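You operate a simulated robot arm through the tools that you are given. There is no shell and no other tool.

You run a simulated robot arm. Do the job below in one go: nothing can be reset, and whatever is moved stays where it is left.

TASK
Stand the beaker with the brown ring on the yellow pad and dispense 2 shots of 5 ml.
Fine: set the dispenser knob to 5 first; swing the spout over the beaker, then back over the drip cup. Set down upright: what you pick out.

It is judged by the outcome, as a careful person would: the job done as asked, and still so three seconds after it is handed in. It fails if anything else is knocked over, pushed out of place, dropped, spilled or broken.

THE ROBOT
A 5-joint arm with a two-finger parallel gripper, fixed in place. Base frame: the origin is at the foot of the arm, x ahead of it, y to its left, z up; the work surface is at about z = 0.007. Readings come in m, degrees, newtons and seconds.
With the tool pointing down near the work surface it reaches from about 0.26 to 0.6 m from the base axis. Its first joint turns from -66.0 to 66.0 degrees. The tool tilts only in the upright plane through the base axis and itself; it spins freely about its own axis. Payload 1.57 kg.
Tool frame: the origin (TCP) lies between the finger pads and is the grasp point; the fingertips stand 0.03 m ahead of it; z points along the fingers, y is the line along which they close. The gripper opens to 0.08 m. The fingers are 0.017 m wide and 0.012 m thick; the gripper's body (0.04 by 0.082 m) begins 0.08 m behind the TCP.
Orientation is told as [roll, pitch, yaw] about the base's x, y, z axes, in that order, counted from this pose: with the fingers straight down and closing along the base's y, the tool's x points along the base's -x, its y along +y and its z along -z.

THE INTERFACE
- The arm moves only by the tool drive_tool. Its argument "rows" is a list of rows, each a list of 7 numbers: the shift along the tool's x, y, z in m, then the turn, a rotation vector about the tool's x, y, z in degrees, then the opening, from 0 (shut) to 1 (fully open). In form: [[dx, dy, dz, wx, wy, wz, claw], ...]. A call has 1 to 20 rows; each row shifts and turns the commanded pose from where the row before left it, along the tool's axes as they then stand. Each row takes 0.2 s and may step no farther than 0.05 m and 8.6 degrees from the row before; otherwise, or with a gripper value out of range, the whole call is refused. A pose out of reach is approached as far as the arm can. The call stops where the force on the tool passes 40 N (or 10 N more than at its start, if that is more) or the arm is blocked; 0.2 s more then pass. Each finger travels about 0.153 m/s and halts on what it meets, pressing with about 41 N; the grip force reading is that of the motor and also rises with nothing between the fingers. The clock runs only during rows and for 0.2 s after the last one: add rows that do not move to give the fingers time. The reply holds the time, the measured pose of the TCP, the force on the tool along the base axes, the opening and the grip force, in the units named above and with some noise, with the torque about the TCP (base axes, N m) and any sound that the robot's microphone picked up, and new pictures: "show" is both (left out), scene, wrist or none.
- Cameras (640 x 400 px; columns grow to the right, rows downward): "scene" is fixed at [0.0184, 0.3836, 0.5379]; the picture's right is [-0.83, -0.55, 0.00], its down [-0.26, 0.40, -0.88] and it looks along [0.49, -0.73, -0.48] (base axes); focal length 235 px, centre (320, 200). "wrist" rides on the gripper at [0.072, -0.007, -0.122] in the tool frame; the picture's right is [0.09, 1.00, 0.00], its down [-0.84, 0.08, -0.54] and it looks along [-0.54, 0.05, 0.84] (tool axes); focal length 238 px, centre (320, 200). There is no depth. A picture from a camera that has moved, and an enlarged one, comes with that camera's place and axes in the base frame and with its lens. The place of the scene camera against the robot may be out by one fixed shift of up to 0.018 m in any direction.
- zoom(camera, box): a new picture of the part [left, top, right, bottom] of that camera's present view, enlarged. It takes no simulated time.
- hand_in(): hands the job in; it is judged then, once.

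Places have to be worked out from the pictures, the camera data and where the tool is seen. Open the gripper and draw the arm clear of the work before you hand the job in, unless the task says otherwise.

The tools are called after "Request:" as a command line: name --pt "numbers of a row" for each row, then --argument value for the rest, lists and objects as JSON in quotes. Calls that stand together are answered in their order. drive_tool: Moves the arm, as the interface text tells. Its arguments: {"type":"object","properties":{"rows":{"type":"array"},"show":{"type":"string","enum":["both","scene","wrist","none"]}},"required":["rows"]} The other tools are called the same way: zoom (camera, box) takes an enlarged picture of a part of a camera's view; hand_in () hands the job in.

At the start:

```text
time_s: 0.0
eef_pos: [0.2249, -0.1668, 0.4947]
orientation: [0.0, 0.0, 0.0]
contact_force: [0.0, 0.7, 0.1]
moment: [-0.02, 0.03, -0.03]
gripper_width: 0.0802
grasp_force: 0.1
```

scene: 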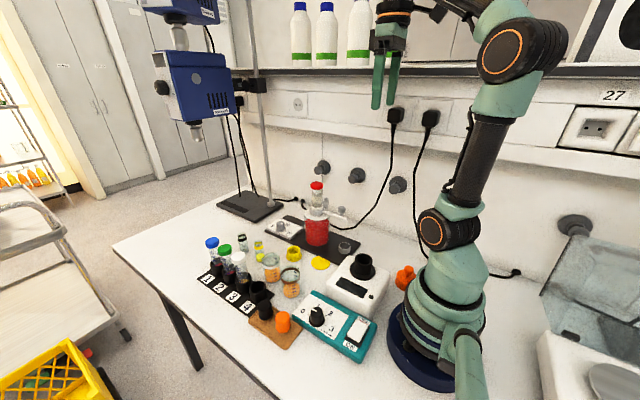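
wrist: 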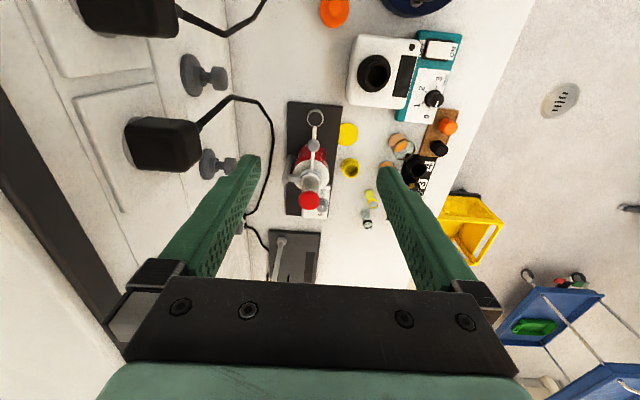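

I'll start by enlarging the work area in both views, to identify the beakers, the pad, the dispenser and its knob.

Request:
zoom --camera "scene" --box '[190, 170, 390, 295]'

Request:
zoom --camera "scene" --box '[260, 170, 370, 270]'

Request:
zoom --camera "wrist" --box '[260, 80, 470, 240]'

Request:
zoom --camera "scene" --box '[180, 225, 390, 365]'

```text
3.20 times, centred on (290, 232) of scene
camera zoom: at [0.0184, 0.3836, 0.5379], right [-0.83, -0.55, 0.0], down [-0.26, 0.4, -0.88], along [0.49, -0.73, -0.48], focal length 751 px, centre (416, 96)
```

zoom: 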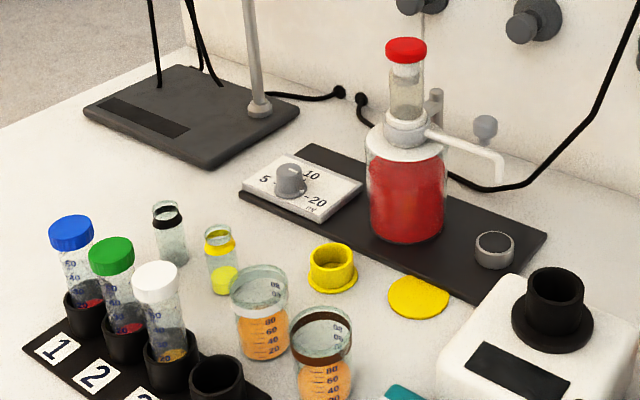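

```text
4.00 times, centred on (315, 220) of scene
camera zoom: at [0.0184, 0.3836, 0.5379], right [-0.83, -0.55, 0.0], down [-0.26, 0.4, -0.88], along [0.49, -0.73, -0.48], focal length 939 px, centre (340, 120)
```

zoom: 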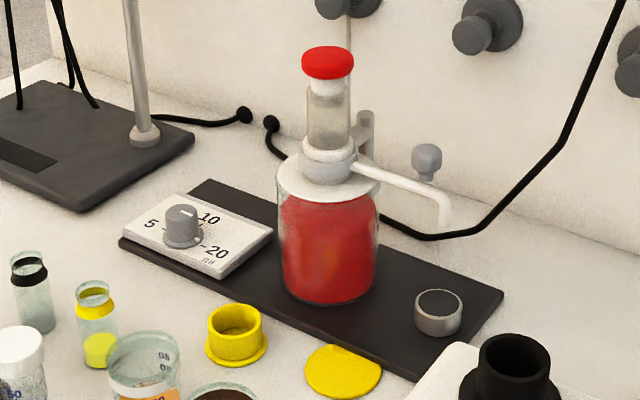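

```text
2.50 times, centred on (365, 160) of wrist
camera zoom: at [0.1521, -0.1728, 0.6163], right [-0.09, 1.0, 0.0], down [0.84, 0.08, 0.54], along [0.54, 0.05, -0.84], focal length 596 px, centre (208, 300)
```

zoom: 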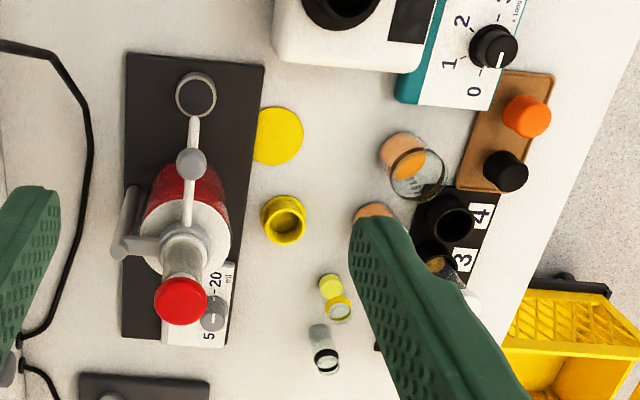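

```text
2.86 times, centred on (285, 295) of scene
camera zoom: at [0.0184, 0.3836, 0.5379], right [-0.83, -0.55, 0.0], down [-0.26, 0.4, -0.88], along [0.49, -0.73, -0.48], focal length 670 px, centre (420, -71)
```

zoom: 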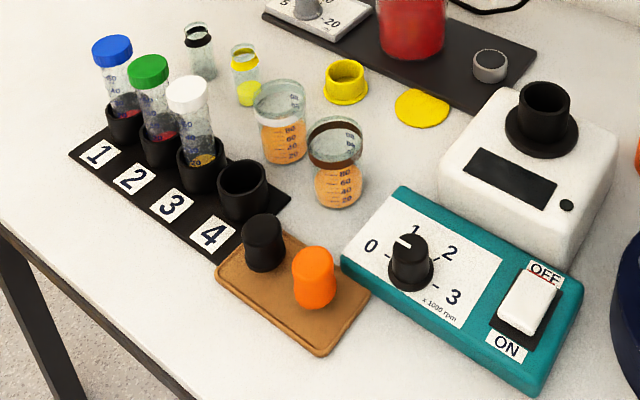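

The flat yellow disc next to the dispenser tray is the pad, and the brown-ring beaker is the one nearer the hotplate-like box. The dial is partly hidden by the pump cap, so I'll move the wrist camera forward over the area, well above everything, to see it.

Request:
drive_tool --pt "-0.0388 0.0168 0.0188 0 0 0 1" --pt "-0.0388 0.0168 0.0188 0 0 0 1" --pt "-0.0388 0.0168 0.0188 0 0 0 1" --pt "-0.0388 0.0168 0.0188 0 0 0 1" --pt "0 0 0 0 0 0 1" --show "both"

```text
time_s: 1.2
eef_pos: [0.3816, -0.0975, 0.4176]
orientation: [-0.1, 0.0, -0.1]
contact_force: [0.3, 0.1, -0.5]
moment: [0.0, -0.02, 0.01]
gripper_width: 0.0804
grasp_force: 0.1
camera wrist: at [0.3095, -0.1038, 0.5403], right [-0.09, 1.0, 0.0], down [0.84, 0.08, 0.54], along [0.54, 0.05, -0.84], focal length 238 px, centre (320, 200)
```

scene: 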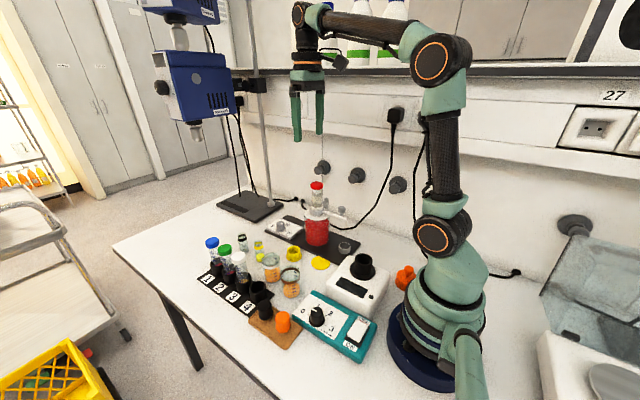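
wrist: 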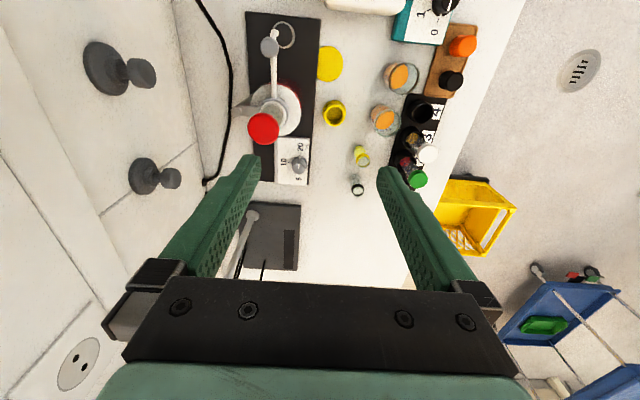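

Now the dial is visible past the cap. I'll zoom in on the dial, the dispenser and the beakers.

Request:
zoom --camera "wrist" --box '[265, 130, 329, 190]'

Request:
zoom --camera "wrist" --box '[230, 0, 440, 131]'

Request:
zoom --camera "scene" --box '[260, 210, 310, 242]'

Request:
zoom --camera "wrist" --box '[230, 100, 440, 231]'

```text
6.67 times, centred on (297, 160) of wrist
camera zoom: at [0.3095, -0.1038, 0.5403], right [-0.09, 1.0, 0.0], down [0.84, 0.08, 0.54], along [0.54, 0.05, -0.84], focal length 1589 px, centre (473, 467)
```

zoom: 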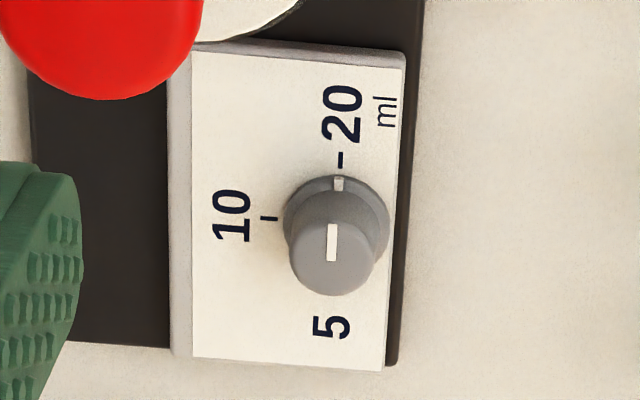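

```text
3.05 times, centred on (335, 66) of wrist
camera zoom: at [0.3095, -0.1038, 0.5403], right [-0.09, 1.0, 0.0], down [0.84, 0.08, 0.54], along [0.54, 0.05, -0.84], focal length 726 px, centre (274, 610)
```

zoom: 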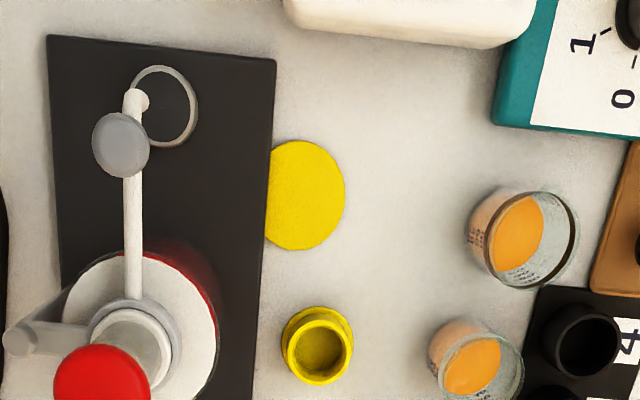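

```text
12.50 times, centred on (285, 226) of scene
camera zoom: at [0.0184, 0.3836, 0.5379], right [-0.83, -0.55, 0.0], down [-0.26, 0.4, -0.88], along [0.49, -0.73, -0.48], focal length 2933 px, centre (758, -125)
```

zoom: 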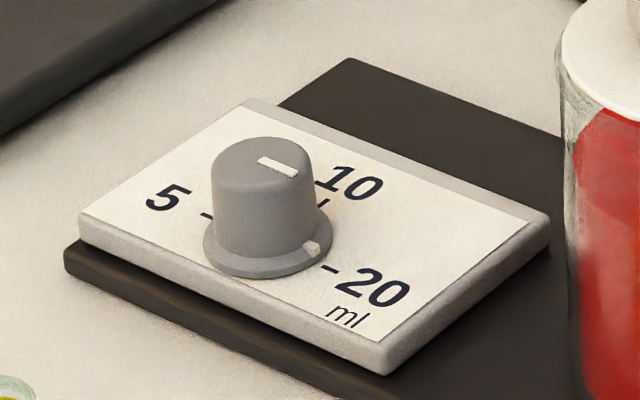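

```text
3.05 times, centred on (335, 166) of wrist
camera zoom: at [0.3095, -0.1038, 0.5403], right [-0.09, 1.0, 0.0], down [0.84, 0.08, 0.54], along [0.54, 0.05, -0.84], focal length 726 px, centre (274, 305)
```

zoom: 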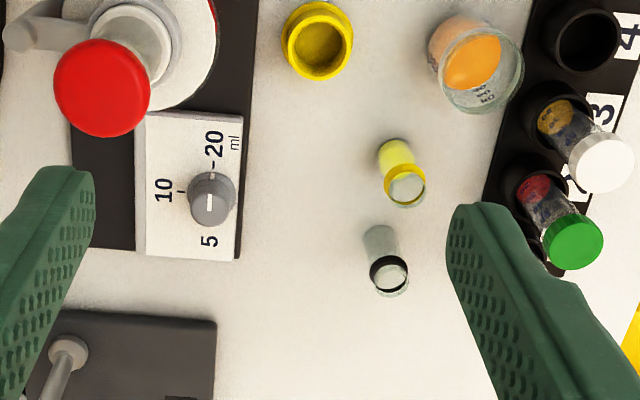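

The knob's index points at 20 (toward the base). 5 is on the far side, so it needs half a turn counter-clockwise through 10. Next I'll look closely at the pad, its gap to the tray, and the beaker.

Request:
zoom --camera "wrist" --box '[300, 30, 370, 90]'

Request:
zoom --camera "scene" --box '[295, 235, 355, 275]'

Request:
zoom --camera "scene" --box '[255, 240, 315, 305]'

Request:
zoom --camera "scene" --box '[290, 175, 370, 260]'

```text
6.67 times, centred on (335, 60) of wrist
camera zoom: at [0.3095, -0.1038, 0.5403], right [-0.09, 1.0, 0.0], down [0.84, 0.08, 0.54], along [0.54, 0.05, -0.84], focal length 1589 px, centre (220, 1133)
```

zoom: 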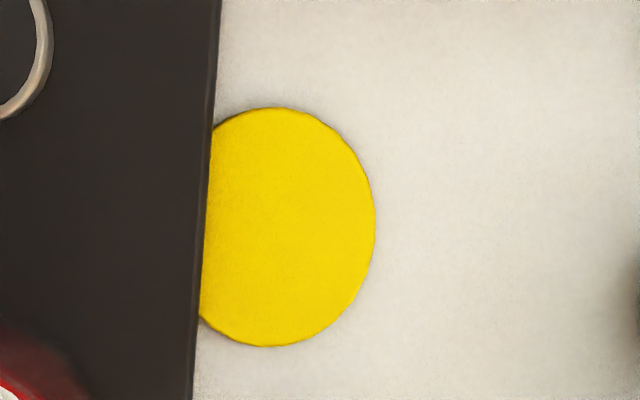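

```text
10.00 times, centred on (325, 255) of scene
camera zoom: at [0.0184, 0.3836, 0.5379], right [-0.83, -0.55, 0.0], down [-0.26, 0.4, -0.88], along [0.49, -0.73, -0.48], focal length 2346 px, centre (270, -350)
```

zoom: 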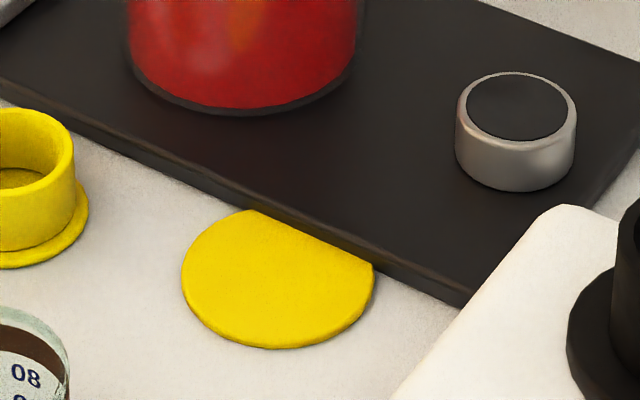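

```text
6.15 times, centred on (285, 272) of scene
camera zoom: at [0.0184, 0.3836, 0.5379], right [-0.83, -0.55, 0.0], down [-0.26, 0.4, -0.88], along [0.49, -0.73, -0.48], focal length 1444 px, centre (535, -246)
```

zoom: 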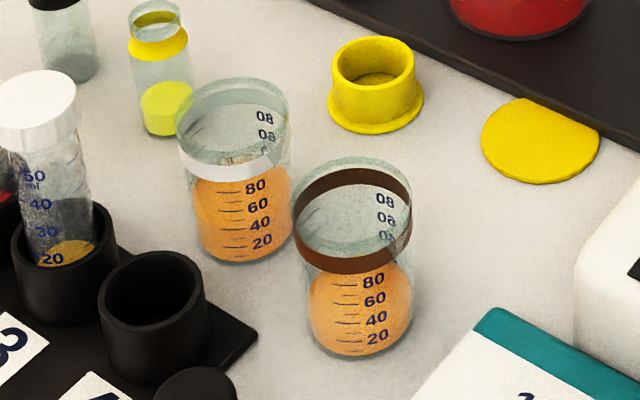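

```text
4.71 times, centred on (330, 218) of scene
camera zoom: at [0.0184, 0.3836, 0.5379], right [-0.83, -0.55, 0.0], down [-0.26, 0.4, -0.88], along [0.49, -0.73, -0.48], focal length 1104 px, centre (273, 118)
```

zoom: 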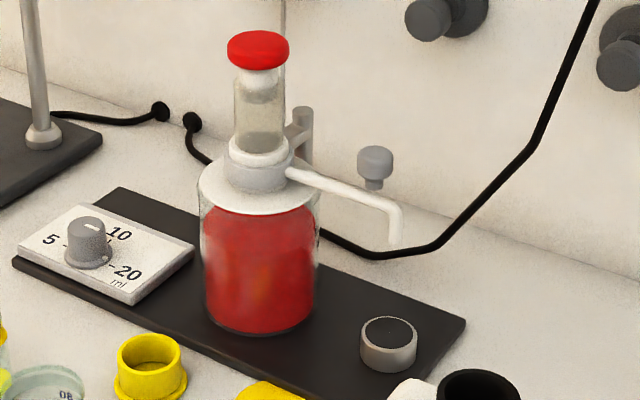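

The pad is thin and its -y side is tucked under the tray, so the beaker must stand on the exposed part, around (0.341, -0.079). From the two wrist views I place these points:

| Item | Position (m) |
|---|---|
| Knob | (0.54, -0.13), top at z about 0.06 |
| Pump cap | (0.406, -0.172, 0.225) |
| Spout handle | (0.316, -0.172, 0.163) |
| Brown-ring beaker | (0.343, 0.048) |

First I move above the knob and spin the tool a quarter turn, so that a half-turn stays centred in its range.

Request:
drive_tool --pt "-0.0316 -0.0065 0.0336 0 0 0 1" --pt "-0.0316 -0.0065 0.0336 0 0 0 1" --pt "-0.0316 -0.0065 0.0336 0 0 0 1" --pt "-0.0316 -0.0065 0.0336 0 0 0 1" --pt "-0.0316 -0.0065 0.0336 0 0 0 1" --pt "0 0 0 0 0 8.2 1" --pt "0 0 0 0 0 8.2 1" --pt "0 0 0 0 0 8.2 1" --pt "0 0 0 0 0 8.2 1" --pt "0 0 0 0 0 8.2 1" --pt "0 0 0 0 0 8.2 1" --pt "0 0 0 0 0 8.2 1" --pt "0 0 0 0 0 8.2 1" --pt "0 0 0 0 0 8.2 1" --pt "0 0 0 0 0 8.2 1" --pt "0 0 0 0 0 8 1" --pt "0 0 0 0 0 0 1" --show "both"

```text
time_s: 4.8
eef_pos: [0.5383, -0.1321, 0.2495]
orientation: [-0.1, 0.0, -90.1]
contact_force: [0.4, -0.3, 1.1]
moment: [-0.01, -0.01, 0.02]
gripper_width: 0.0798
grasp_force: 0.1
camera wrist: at [0.5311, -0.0598, 0.373], right [1.0, 0.09, 0.0], down [0.08, -0.84, 0.54], along [0.05, -0.54, -0.84], focal length 238 px, centre (320, 200)
```

scene: 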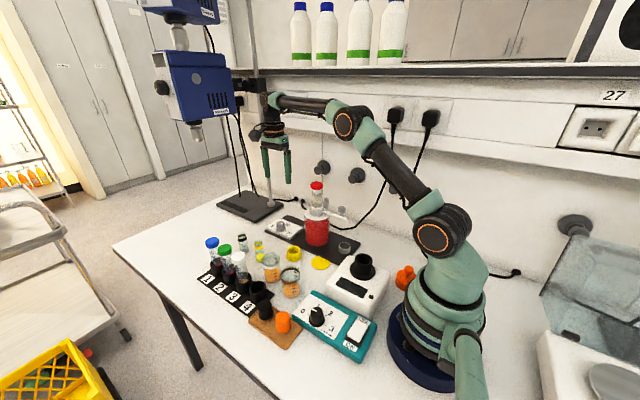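
wrist: 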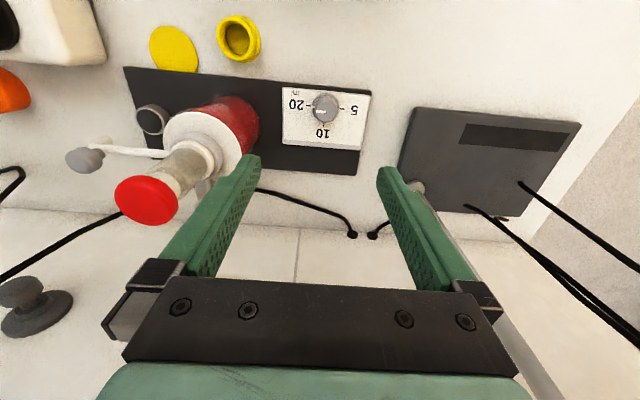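

The quarter turn went the intended way and the knob is in full view. I'll zoom in to refine its position and the index direction.

Request:
zoom --camera "wrist" --box '[280, 75, 376, 135]'

Request:
zoom --camera "wrist" --box '[60, 60, 270, 230]'

```text
6.67 times, centred on (328, 105) of wrist
camera zoom: at [0.5311, -0.0598, 0.373], right [1.0, 0.09, 0.0], down [0.08, -0.84, 0.54], along [0.05, -0.54, -0.84], focal length 1589 px, centre (267, 833)
```

zoom: 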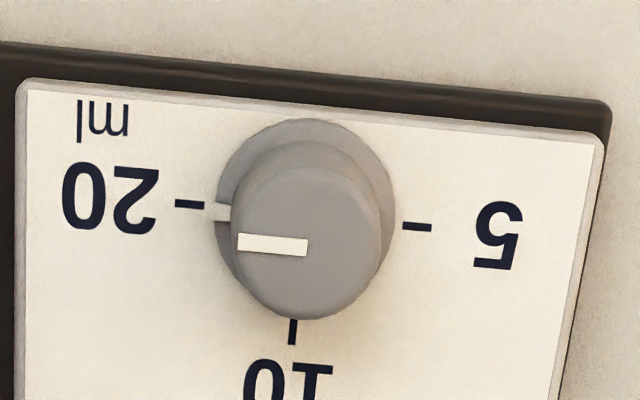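

```text
2.35 times, centred on (165, 145) of wrist
camera zoom: at [0.5311, -0.0598, 0.373], right [1.0, 0.09, 0.0], down [0.08, -0.84, 0.54], along [0.05, -0.54, -0.84], focal length 561 px, centre (685, 329)
```

zoom: 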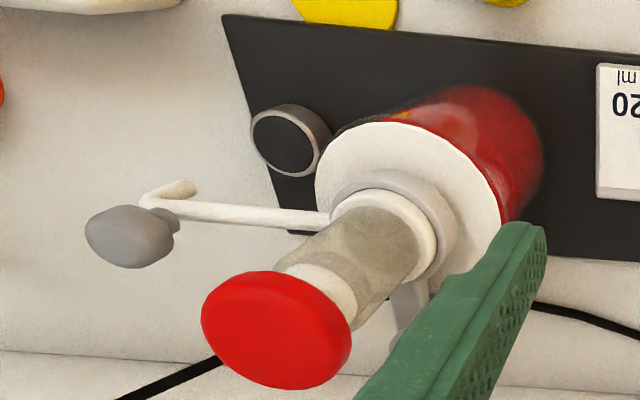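

Triangulating over the three wrist views puts the knob axis at (0.545, -0.131), with the plate at z of about 0.02 and the knob top at about 0.047. 20, 10 and 5 lie toward -x, -y and +x. I'll descend partway and check alignment.

Request:
drive_tool --pt "0.0003 0.0017 0.04 0 0 0 1" --pt "0.0003 0.0017 0.04 0 0 0 1" --pt "0.0003 0.0017 0.04 0 0 0 1" --pt "0.0002 0.0016 0.03 0 0 0 1" --pt "0 0 0 0 0 0 1" --show "both"

```text
time_s: 6.0
eef_pos: [0.5459, -0.1324, 0.0999]
orientation: [0.1, 0.0, -90.0]
contact_force: [-0.2, -0.1, -1.0]
moment: [-0.02, 0.0, -0.01]
gripper_width: 0.08
grasp_force: 0.1
camera wrist: at [0.5385, -0.0605, 0.2221], right [1.0, 0.09, 0.0], down [0.08, -0.84, 0.54], along [0.05, -0.54, -0.84], focal length 238 px, centre (320, 200)
```

scene: 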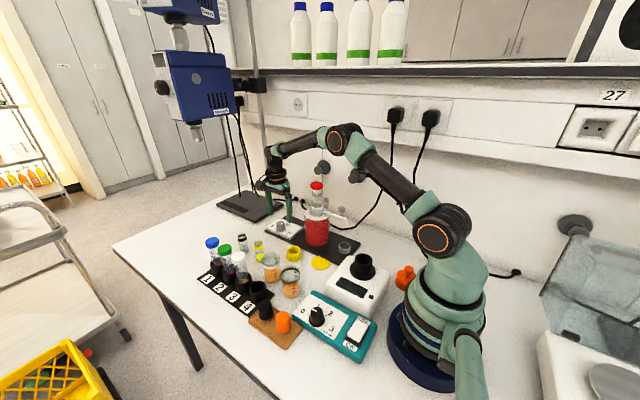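
wrist: 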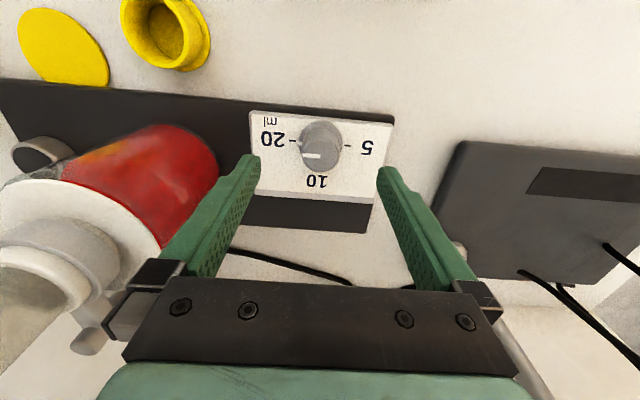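

The knob is centred between the fingers. I'll go down to TCP z = 0.06, with the fingertips just above the knob's flange, and close on it.

Request:
drive_tool --pt "0.0006 -0.0003 0.02 0 0 0 1" --pt "0.0006 -0.0003 0.02 0 0 0 1" --pt "0 0 0 0 0 0 1" --pt "0 0 0 0 0 0 0.5" --pt "0 0 0 0 0 0 0.3" --pt "0 0 0 0 0 0 0.2" --pt "0 0 0 0 0 0 0.2" --show "both"

```text
time_s: 7.6
eef_pos: [0.5468, -0.13, 0.0605]
orientation: [0.2, -0.1, -90.1]
contact_force: [19.7, -0.6, -12.0]
moment: [0.05, 0.25, 0.02]
gripper_width: 0.0299
grasp_force: 39.2
camera wrist: at [0.5381, -0.0585, 0.182], right [1.0, 0.09, 0.0], down [0.08, -0.84, 0.54], along [0.05, -0.54, -0.84], focal length 238 px, centre (320, 200)
```

scene: 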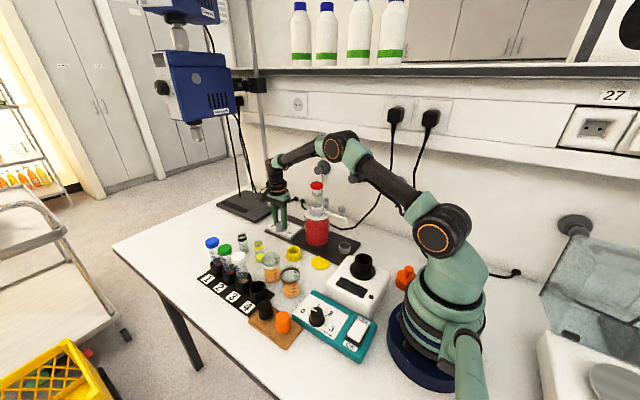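
wrist: 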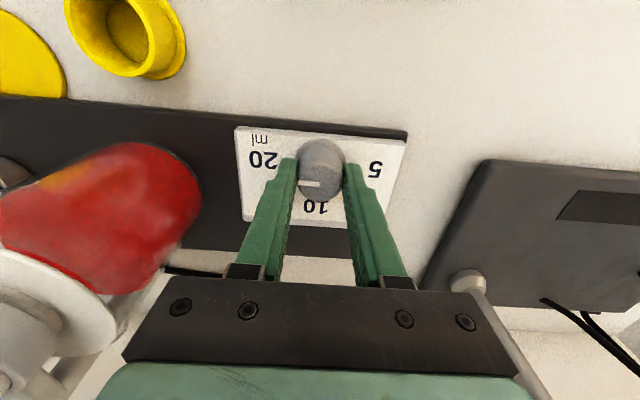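

The grip is on the knob (width 0.030), but a 20 N sideways load shows I'm about 2 mm short in x. I'll relax the commanded pose by shifting +x a little and check that the load drops before turning.

Request:
drive_tool --pt "0 0.0012 0 0 0 0 0.2" --pt "0 0.0012 0 0 0 0 0.2" --pt "0 0 0 0 0 0 0.2" --show "none"

```text
time_s: 8.4
eef_pos: [0.5458, -0.13, 0.0598]
orientation: [-0.2, -0.1, -90.0]
contact_force: [-2.5, -3.0, 0.1]
moment: [-0.11, -0.53, -0.02]
gripper_width: 0.0295
grasp_force: 39.0
```

The load is down to a few newtons. Now I turn the knob counter-clockwise (seen from above), first by about 82°, and check.

Request:
drive_tool --pt "0 0 0 0 0 -8.2 0.2" --pt "0 0 0 0 0 -8.2 0.2" --pt "0 0 0 0 0 -8.2 0.2" --pt "0 0 0 0 0 -8.2 0.2" --pt "0 0 0 0 0 -8.2 0.2" --pt "0 0 0 0 0 -8.2 0.2" --pt "0 0 0 0 0 -8.2 0.2" --pt "0 0 0 0 0 -8.2 0.2" --pt "0 0 0 0 0 -8.2 0.2" --pt "0 0 0 0 0 -8.2 0.2" --pt "0 0 0 0 0 0 0.2" --show "both"

```text
time_s: 10.8
eef_pos: [0.5451, -0.1301, 0.0606]
orientation: [0.0, 0.1, -7.9]
contact_force: [-8.4, -17.8, -12.5]
moment: [-1.02, -0.27, 0.03]
gripper_width: 0.0297
grasp_force: 39.2
camera wrist: at [0.4734, -0.127, 0.1823], right [0.05, 1.0, 0.0], down [0.84, -0.04, 0.54], along [0.54, -0.03, -0.84], focal length 238 px, centre (320, 200)
```

scene: 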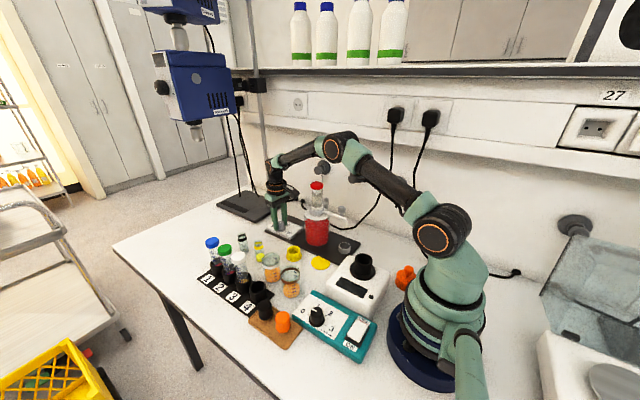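
wrist: 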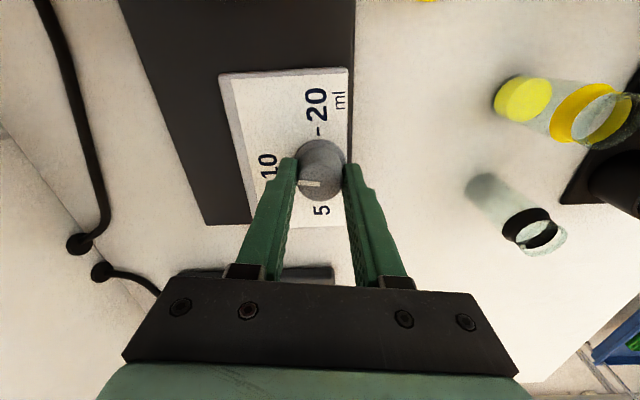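

The index follows the gripper: it now points at 10. I ease off the 18 N sideways load with a 2 mm shift toward -y and turn the remaining 98° to 5.

Request:
drive_tool --pt "0.0008 -0.0018 0 0 0 0 0.2" --pt "0 0 0 0 0 -8.2 0.2" --pt "0 0 0 0 0 -8.2 0.2" --pt "0 0 0 0 0 -8.2 0.2" --pt "0 0 0 0 0 -8.2 0.2" --pt "0 0 0 0 0 -8.2 0.2" --pt "0 0 0 0 0 -8.2 0.2" --pt "0 0 0 0 0 -8.2 0.2" --pt "0 0 0 0 0 -8.2 0.2" --pt "0 0 0 0 0 -8.2 0.2" --pt "0 0 0 0 0 -8.2 0.2" --pt "0 0 0 0 0 -8.2 0.2" --pt "0 0 0 0 0 -7.8 0.2" --pt "0 0 0 0 0 0 0.2" --show "both"

```text
time_s: 13.8
eef_pos: [0.5456, -0.1293, 0.0607]
orientation: [-0.2, 0.1, 90.2]
contact_force: [19.2, 5.9, -27.7]
moment: [0.2, 0.17, -0.08]
gripper_width: 0.0297
grasp_force: 39.4
camera wrist: at [0.5518, -0.2024, 0.1827], right [-1.0, -0.09, 0.0], down [-0.08, 0.84, 0.54], along [-0.05, 0.54, -0.84], focal length 238 px, centre (320, 200)
```

scene: 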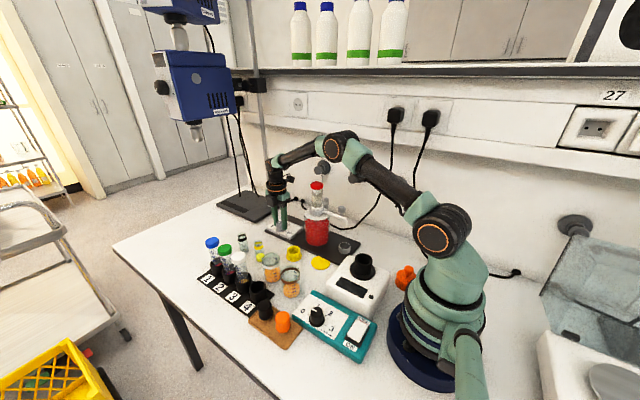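
wrist: 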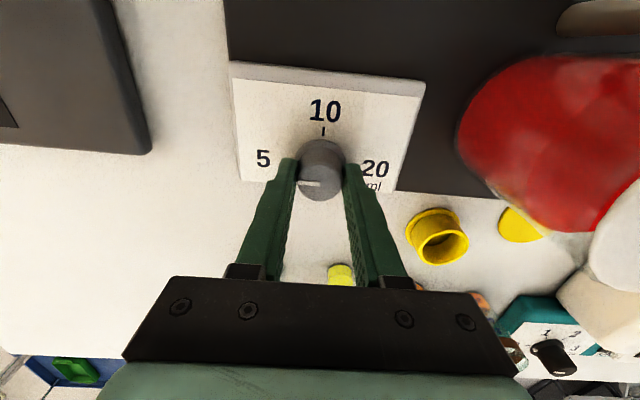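

The index line points at 5 (toward +x). I'll open the fingers in place, rise straight up, and verify.

Request:
drive_tool --pt "0 0 0 0 0 0 0.5" --pt "0 0 0 0 0 0 0.9" --pt "0 0 0 0 0 0 0.9" --pt "0 0 -0.03 0 0 0 0.9" --pt "0 0 -0.04 0 0 0 0.9" --pt "0 0 0 0 0 0 0.9" --show "both"

Request:
zoom --camera "wrist" --box '[240, 70, 416, 180]'

Request:
zoom --camera "scene" --box '[255, 205, 335, 255]'

```text
time_s: 15.2
eef_pos: [0.5438, -0.1308, 0.1299]
orientation: [0.0, 0.0, 90.0]
contact_force: [-0.4, 0.2, -0.4]
moment: [0.0, -0.02, -0.02]
gripper_width: 0.0719
grasp_force: 0.0
camera wrist: at [0.5503, -0.2021, 0.2532], right [-1.0, -0.09, 0.0], down [-0.08, 0.84, 0.54], along [-0.05, 0.54, -0.84], focal length 238 px, centre (320, 200)
```

scene: 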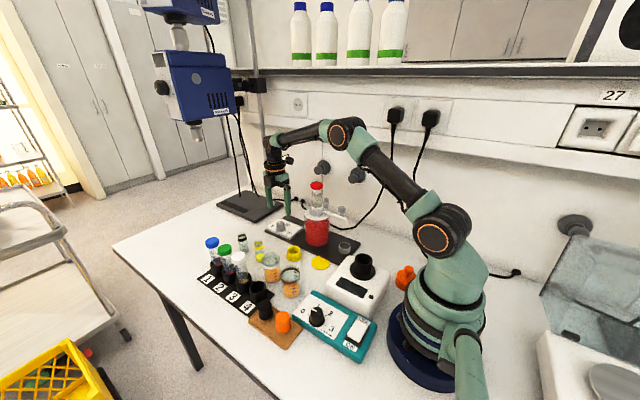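
wrist: 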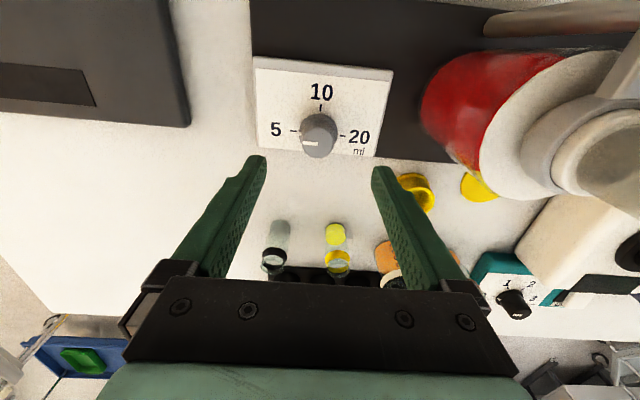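

```text
3.64 times, centred on (328, 125) of wrist
camera zoom: at [0.5503, -0.2021, 0.2532], right [-1.0, -0.09, 0.0], down [-0.08, 0.84, 0.54], along [-0.05, 0.54, -0.84], focal length 867 px, centre (291, 473)
```

zoom: 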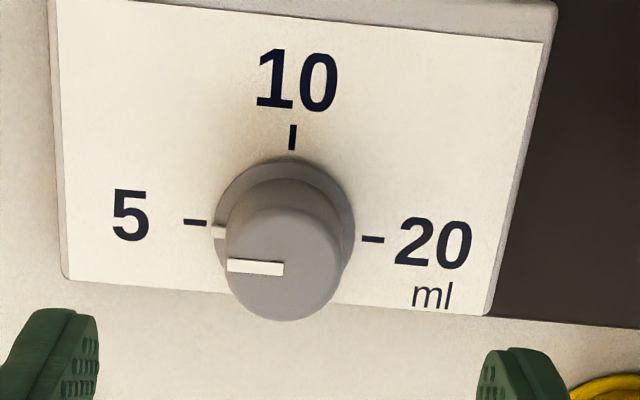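

```text
8.00 times, centred on (295, 230) of scene
camera zoom: at [0.0184, 0.3836, 0.5379], right [-0.83, -0.55, 0.0], down [-0.26, 0.4, -0.88], along [0.49, -0.73, -0.48], focal length 1877 px, centre (520, -40)
```

zoom: 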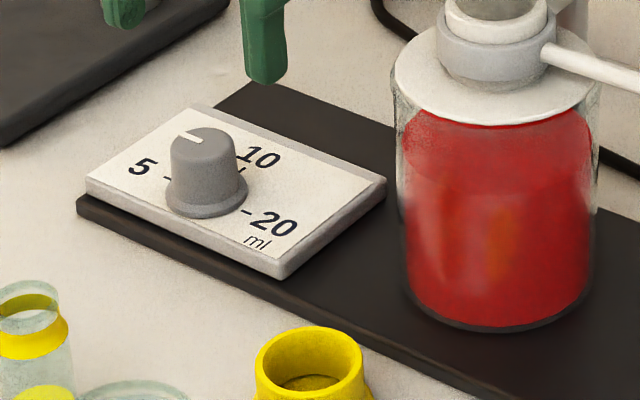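

The knob index sits on 5. Next I rise, spin back to yaw 0, and move over the brown-ring beaker at about (0.343, 0.048).

Request:
drive_tool --pt "0 0 -0.045 0 0 0 1" --pt "0 0 -0.045 0 0 0 1" --pt "0 0 -0.009 0 0 8.2 1" --pt "0 0 -0.009 0 0 8.2 1" --pt "0 0 -0.009 0 0 8.2 1" --pt "0 0 -0.009 0 0 8.2 1" --pt "0 0 -0.009 0 0 8.2 1" --pt "0 0 -0.009 0 0 8.2 1" --pt "0 0 -0.009 0 0 8.2 1" --pt "0 0 -0.009 0 0 8.2 1" --pt "0 0 -0.009 0 0 8.2 1" --pt "0 0 -0.009 0 0 8.2 1" --pt "0 0 -0.009 0 0 8 1" --pt "0.0335 0.0298 0 0 0 0 1" --pt "0.0335 0.0298 0 0 0 0 1" --pt "0.0335 0.0298 0 0 0 0 1" --pt "0.0335 0.0298 0 0 0 0 1" --pt "0.0335 0.0298 0 0 0 0 1" --pt "0.0335 0.0298 0 0 0 0 1" --pt "0 0 0 0 0 0 1" --show "both"

```text
time_s: 19.4
eef_pos: [0.3329, 0.0522, 0.3142]
orientation: [0.0, 0.0, -0.1]
contact_force: [0.3, 0.0, 0.9]
moment: [-0.01, 0.0, 0.02]
gripper_width: 0.0797
grasp_force: 0.1
out of reach, approached as far as the arm can: row 12
camera wrist: at [0.2606, 0.0456, 0.4359], right [-0.09, 1.0, 0.0], down [0.84, 0.08, 0.54], along [0.54, 0.05, -0.84], focal length 238 px, centre (320, 200)
```

scene: 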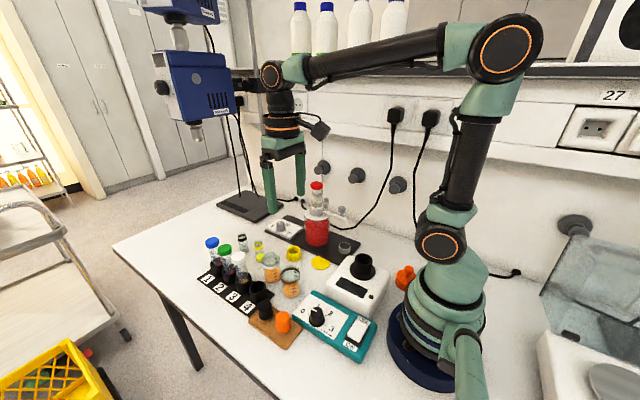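
wrist: 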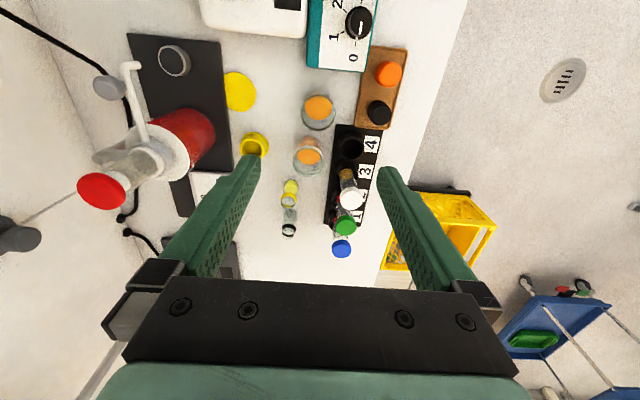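

I'm roughly above the beaker, about 1 cm short in x because of a reach limit along the way. I'll zoom in to refine the position of the brown-ring beaker.

Request:
zoom --camera "wrist" --box '[280, 80, 376, 180]'

Request:
zoom --camera "wrist" --box '[130, 30, 290, 160]'

```text
4.00 times, centred on (328, 130) of wrist
camera zoom: at [0.2606, 0.0456, 0.4359], right [-0.09, 1.0, 0.0], down [0.84, 0.08, 0.54], along [0.54, 0.05, -0.84], focal length 953 px, centre (288, 480)
```

zoom: 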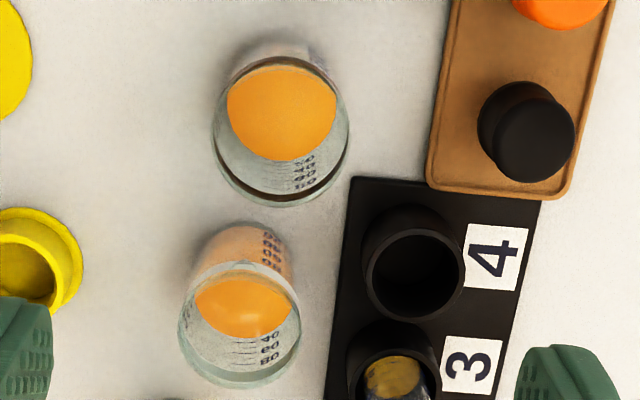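

```text
3.08 times, centred on (210, 95) of wrist
camera zoom: at [0.2606, 0.0456, 0.4359], right [-0.09, 1.0, 0.0], down [0.84, 0.08, 0.54], along [0.54, 0.05, -0.84], focal length 733 px, centre (658, 523)
```

zoom: 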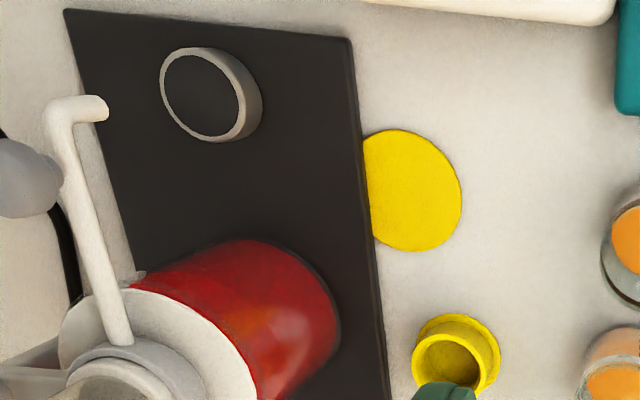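

Refined beaker centre: (0.3435, 0.049), rim about 0.049 m wide at z of about 0.076. I'll descend to just above the rim, fingers straddling it along y, and check.

Request:
drive_tool --pt "-0.0027 -0.0008 0.045 0 0 0 1" --pt "-0.0027 -0.0008 0.045 0 0 0 1" --pt "-0.0026 -0.0008 0.045 0 0 0 1" --pt "-0.0026 -0.0008 0.045 0 0 0 1" --pt "0 0 0 0 0 0 1" --show "both"

Request:
zoom --camera "scene" --box '[230, 200, 350, 310]'

```text
time_s: 20.6
eef_pos: [0.3472, 0.0454, 0.1366]
orientation: [0.0, 0.0, 0.0]
contact_force: [-0.1, 0.8, 0.7]
moment: [0.02, 0.0, 0.03]
gripper_width: 0.08
grasp_force: 0.1
camera wrist: at [0.275, 0.0388, 0.2589], right [-0.09, 1.0, 0.0], down [0.84, 0.08, 0.54], along [0.54, 0.05, -0.84], focal length 238 px, centre (320, 200)
```

scene: 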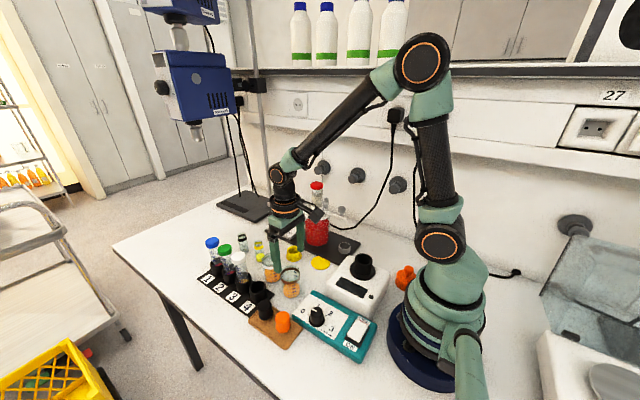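
wrist: 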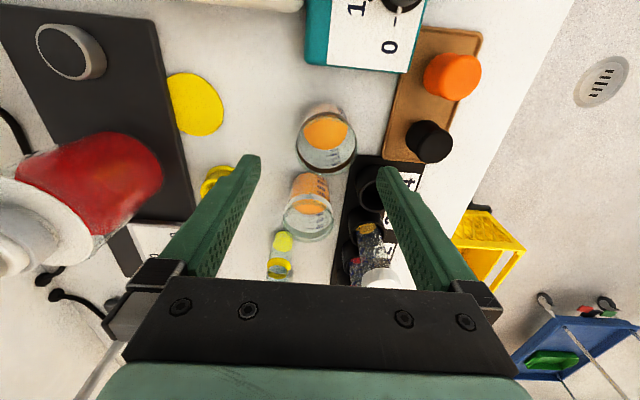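

```text
3.64 times, centred on (290, 255) of scene
camera zoom: at [0.0184, 0.3836, 0.5379], right [-0.83, -0.55, 0.0], down [-0.26, 0.4, -0.88], along [0.49, -0.73, -0.48], focal length 853 px, centre (429, 0)
```

zoom: 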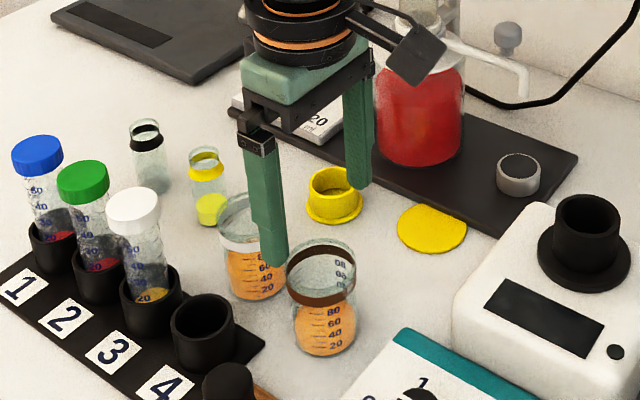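

I'll zoom in on the rim to check the lateral offset before descending any further.

Request:
zoom --camera "wrist" --box '[270, 85, 382, 185]'

```text
4.00 times, centred on (326, 135) of wrist
camera zoom: at [0.275, 0.0388, 0.2589], right [-0.09, 1.0, 0.0], down [0.84, 0.08, 0.54], along [0.54, 0.05, -0.84], focal length 953 px, centre (296, 460)
```

zoom: 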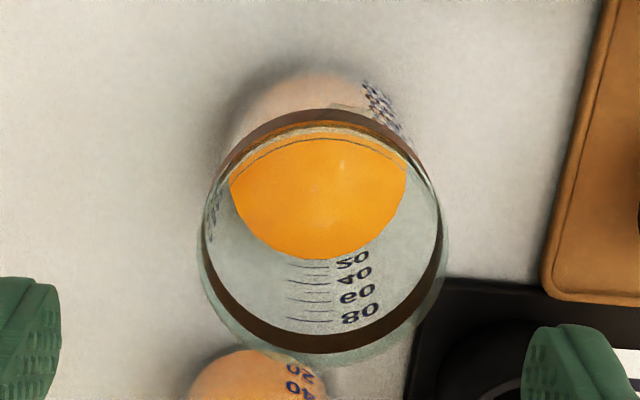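

The rim centre comes out at (0.342, 0.050), so I shift by (-5, +4.5) mm. Then I descend to TCP z of about 0.056, with the fingertips about 2 cm above the table.

Request:
drive_tool --pt "0.005 0.0045 0 0 0 0 1" --pt "0 0 0 0 0 0 1" --pt "0 0 0.027 0 0 0 1" --pt "0 0 0.027 0 0 0 1" --pt "0 0 0.027 0 0 0 1" --pt "0 0 0 0 0 0 1" --show "both"

Request:
zoom --camera "scene" --box '[230, 220, 350, 310]'

```text
time_s: 22.0
eef_pos: [0.3413, 0.05, 0.0539]
orientation: [0.0, 0.0, 0.0]
contact_force: [-0.3, 0.6, 0.6]
moment: [-0.02, -0.01, -0.03]
gripper_width: 0.0802
grasp_force: 0.1
camera wrist: at [0.269, 0.0431, 0.1757], right [-0.09, 1.0, 0.0], down [0.84, 0.08, 0.54], along [0.54, 0.05, -0.84], focal length 238 px, centre (320, 200)
```

scene: 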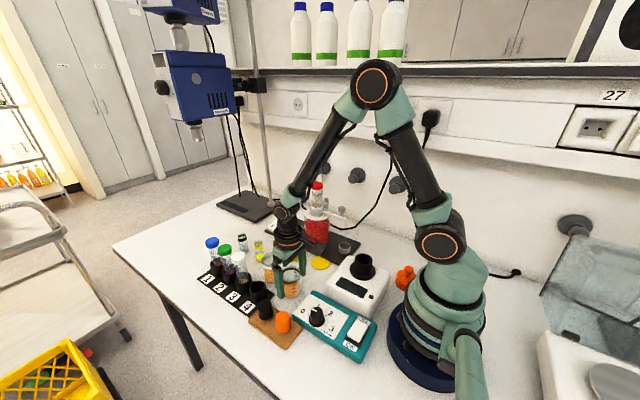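
wrist: 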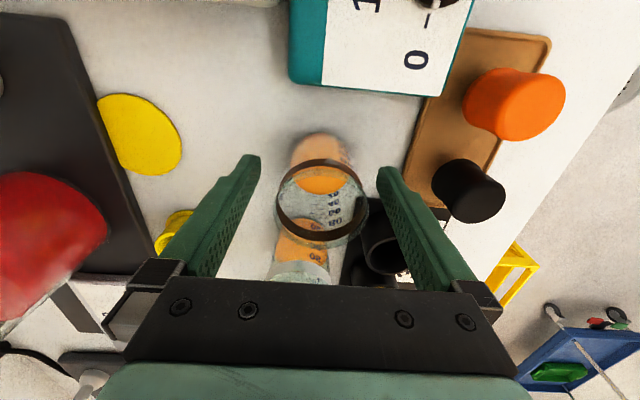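

```text
4.44 times, centred on (290, 265) of scene
camera zoom: at [0.0184, 0.3836, 0.5379], right [-0.83, -0.55, 0.0], down [-0.26, 0.4, -0.88], along [0.49, -0.73, -0.48], focal length 1043 px, centre (453, -89)
```

zoom: 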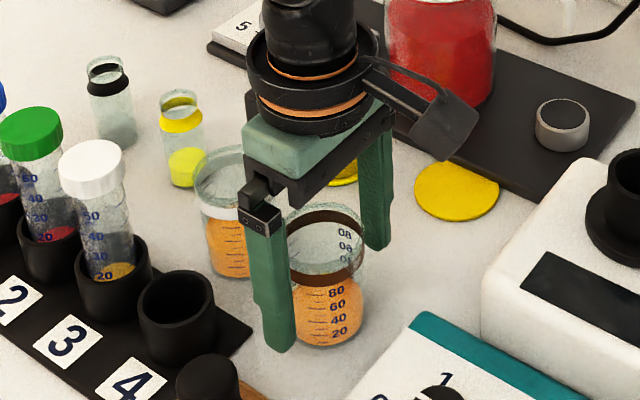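

The beaker is centred between the fingers, clear of its neighbours. I'll close gently, in stages, to just under its width.

Request:
drive_tool --pt "0 0 0 0 0 0 0.8" --pt "0 0 0 0 0 0 0.7" --pt "0 0 0 0 0 0 0.65" --pt "0 0 0 0 0 0 0.6" --pt "0 0 0 0 0 0 0.56" --pt "0 0 0 0 0 0 0.54" --pt "0 0 0 0 0 0 0.54" --show "wrist"

```text
time_s: 23.6
eef_pos: [0.3412, 0.0506, 0.0535]
orientation: [0.0, -0.1, -0.1]
contact_force: [-0.6, -0.2, 0.1]
moment: [-0.01, -0.04, -0.02]
gripper_width: 0.0486
grasp_force: 40.9
camera wrist: at [0.269, 0.0431, 0.176], right [-0.09, 1.0, 0.0], down [0.84, 0.08, 0.54], along [0.54, 0.05, -0.84], focal length 238 px, centre (320, 200)
```

wrist: 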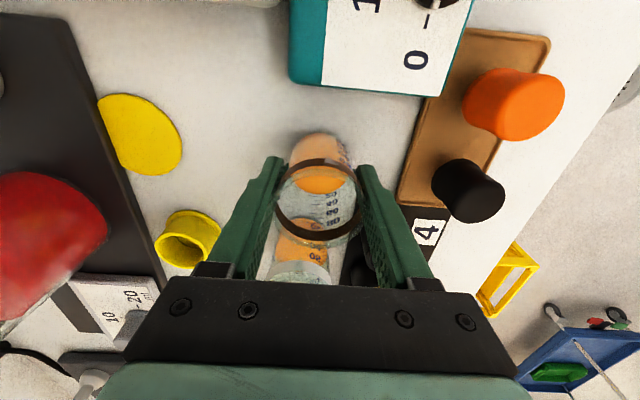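

The beaker is held at width 0.0486. I lift it about 6.5 cm slowly and carry it level along -y toward the exposed part of the pad.

Request:
drive_tool --pt "0 0 -0.005 0 0 0 0.54" --pt "0 0 -0.01 0 0 0 0.54" --pt "0 0 -0.015 0 0 0 0.54" --pt "0 0 -0.015 0 0 0 0.54" --pt "0 0 -0.012 0 0 0 0.54" --pt "0 0 -0.008 0 0 0 0.54" --pt "0 -0.006 0 0 0 0 0.54" --pt "0 -0.01 0 0 0 0 0.54" --pt "0 -0.014 0 0 0 0 0.54" --pt "0 -0.016 0 0 0 0 0.54" --pt "0 -0.016 0 0 0 0 0.54" --pt "0 -0.016 0 0 0 0 0.54" --pt "0 -0.016 0 0 0 0 0.54" --pt "0 -0.014 0 0 0 0 0.54" --pt "0 -0.012 0 0 0 0 0.54" --pt "0 -0.006 0 0 0 0 0.54" --pt "0 -0.003 0 0 0 0 0.54" --pt "0 0 0 0 0 0 0.54" --show "both"

Request:
zoom --camera "scene" --box '[250, 170, 390, 290]'

Request:
zoom --camera "wrist" --box '[220, 50, 430, 250]'

```text
time_s: 27.4
eef_pos: [0.3406, -0.0779, 0.1198]
orientation: [0.0, 0.0, 0.1]
contact_force: [-0.6, -0.1, -1.3]
moment: [-0.01, -0.02, -0.01]
gripper_width: 0.0484
grasp_force: 40.7
camera wrist: at [0.2686, -0.0842, 0.2413], right [-0.09, 1.0, 0.0], down [0.84, 0.08, 0.54], along [0.54, 0.05, -0.84], focal length 238 px, centre (320, 200)
```

scene: 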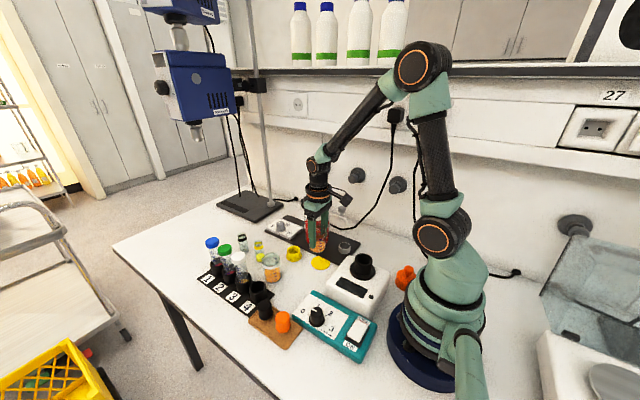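
wrist: 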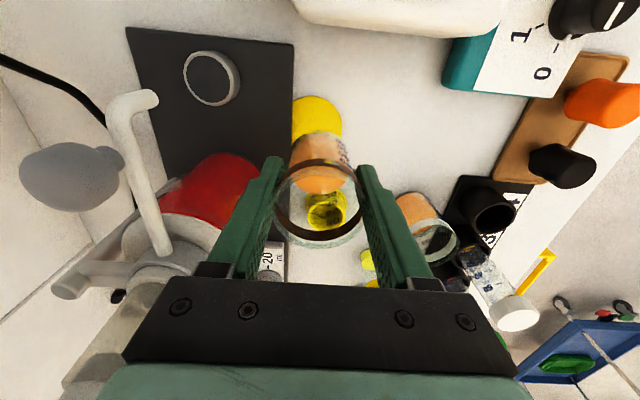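

```text
3.33 times, centred on (320, 230) of scene
camera zoom: at [0.0184, 0.3835, 0.5379], right [-0.83, -0.55, 0.0], down [-0.26, 0.4, -0.88], along [0.49, -0.73, -0.48], focal length 782 px, centre (320, 100)
```

zoom: 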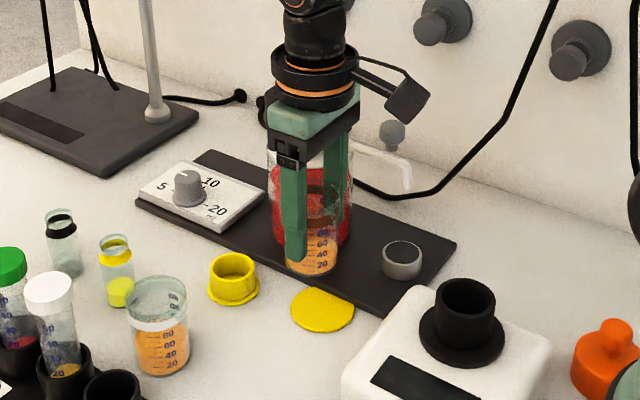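

```text
2.00 times, centred on (325, 150) of wrist
camera zoom: at [0.2686, -0.0842, 0.2413], right [-0.09, 1.0, 0.0], down [0.84, 0.08, 0.54], along [0.54, 0.05, -0.84], focal length 477 px, centre (310, 300)
```

zoom: 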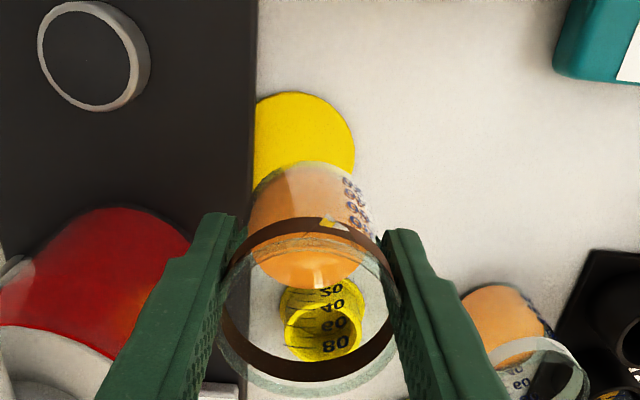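

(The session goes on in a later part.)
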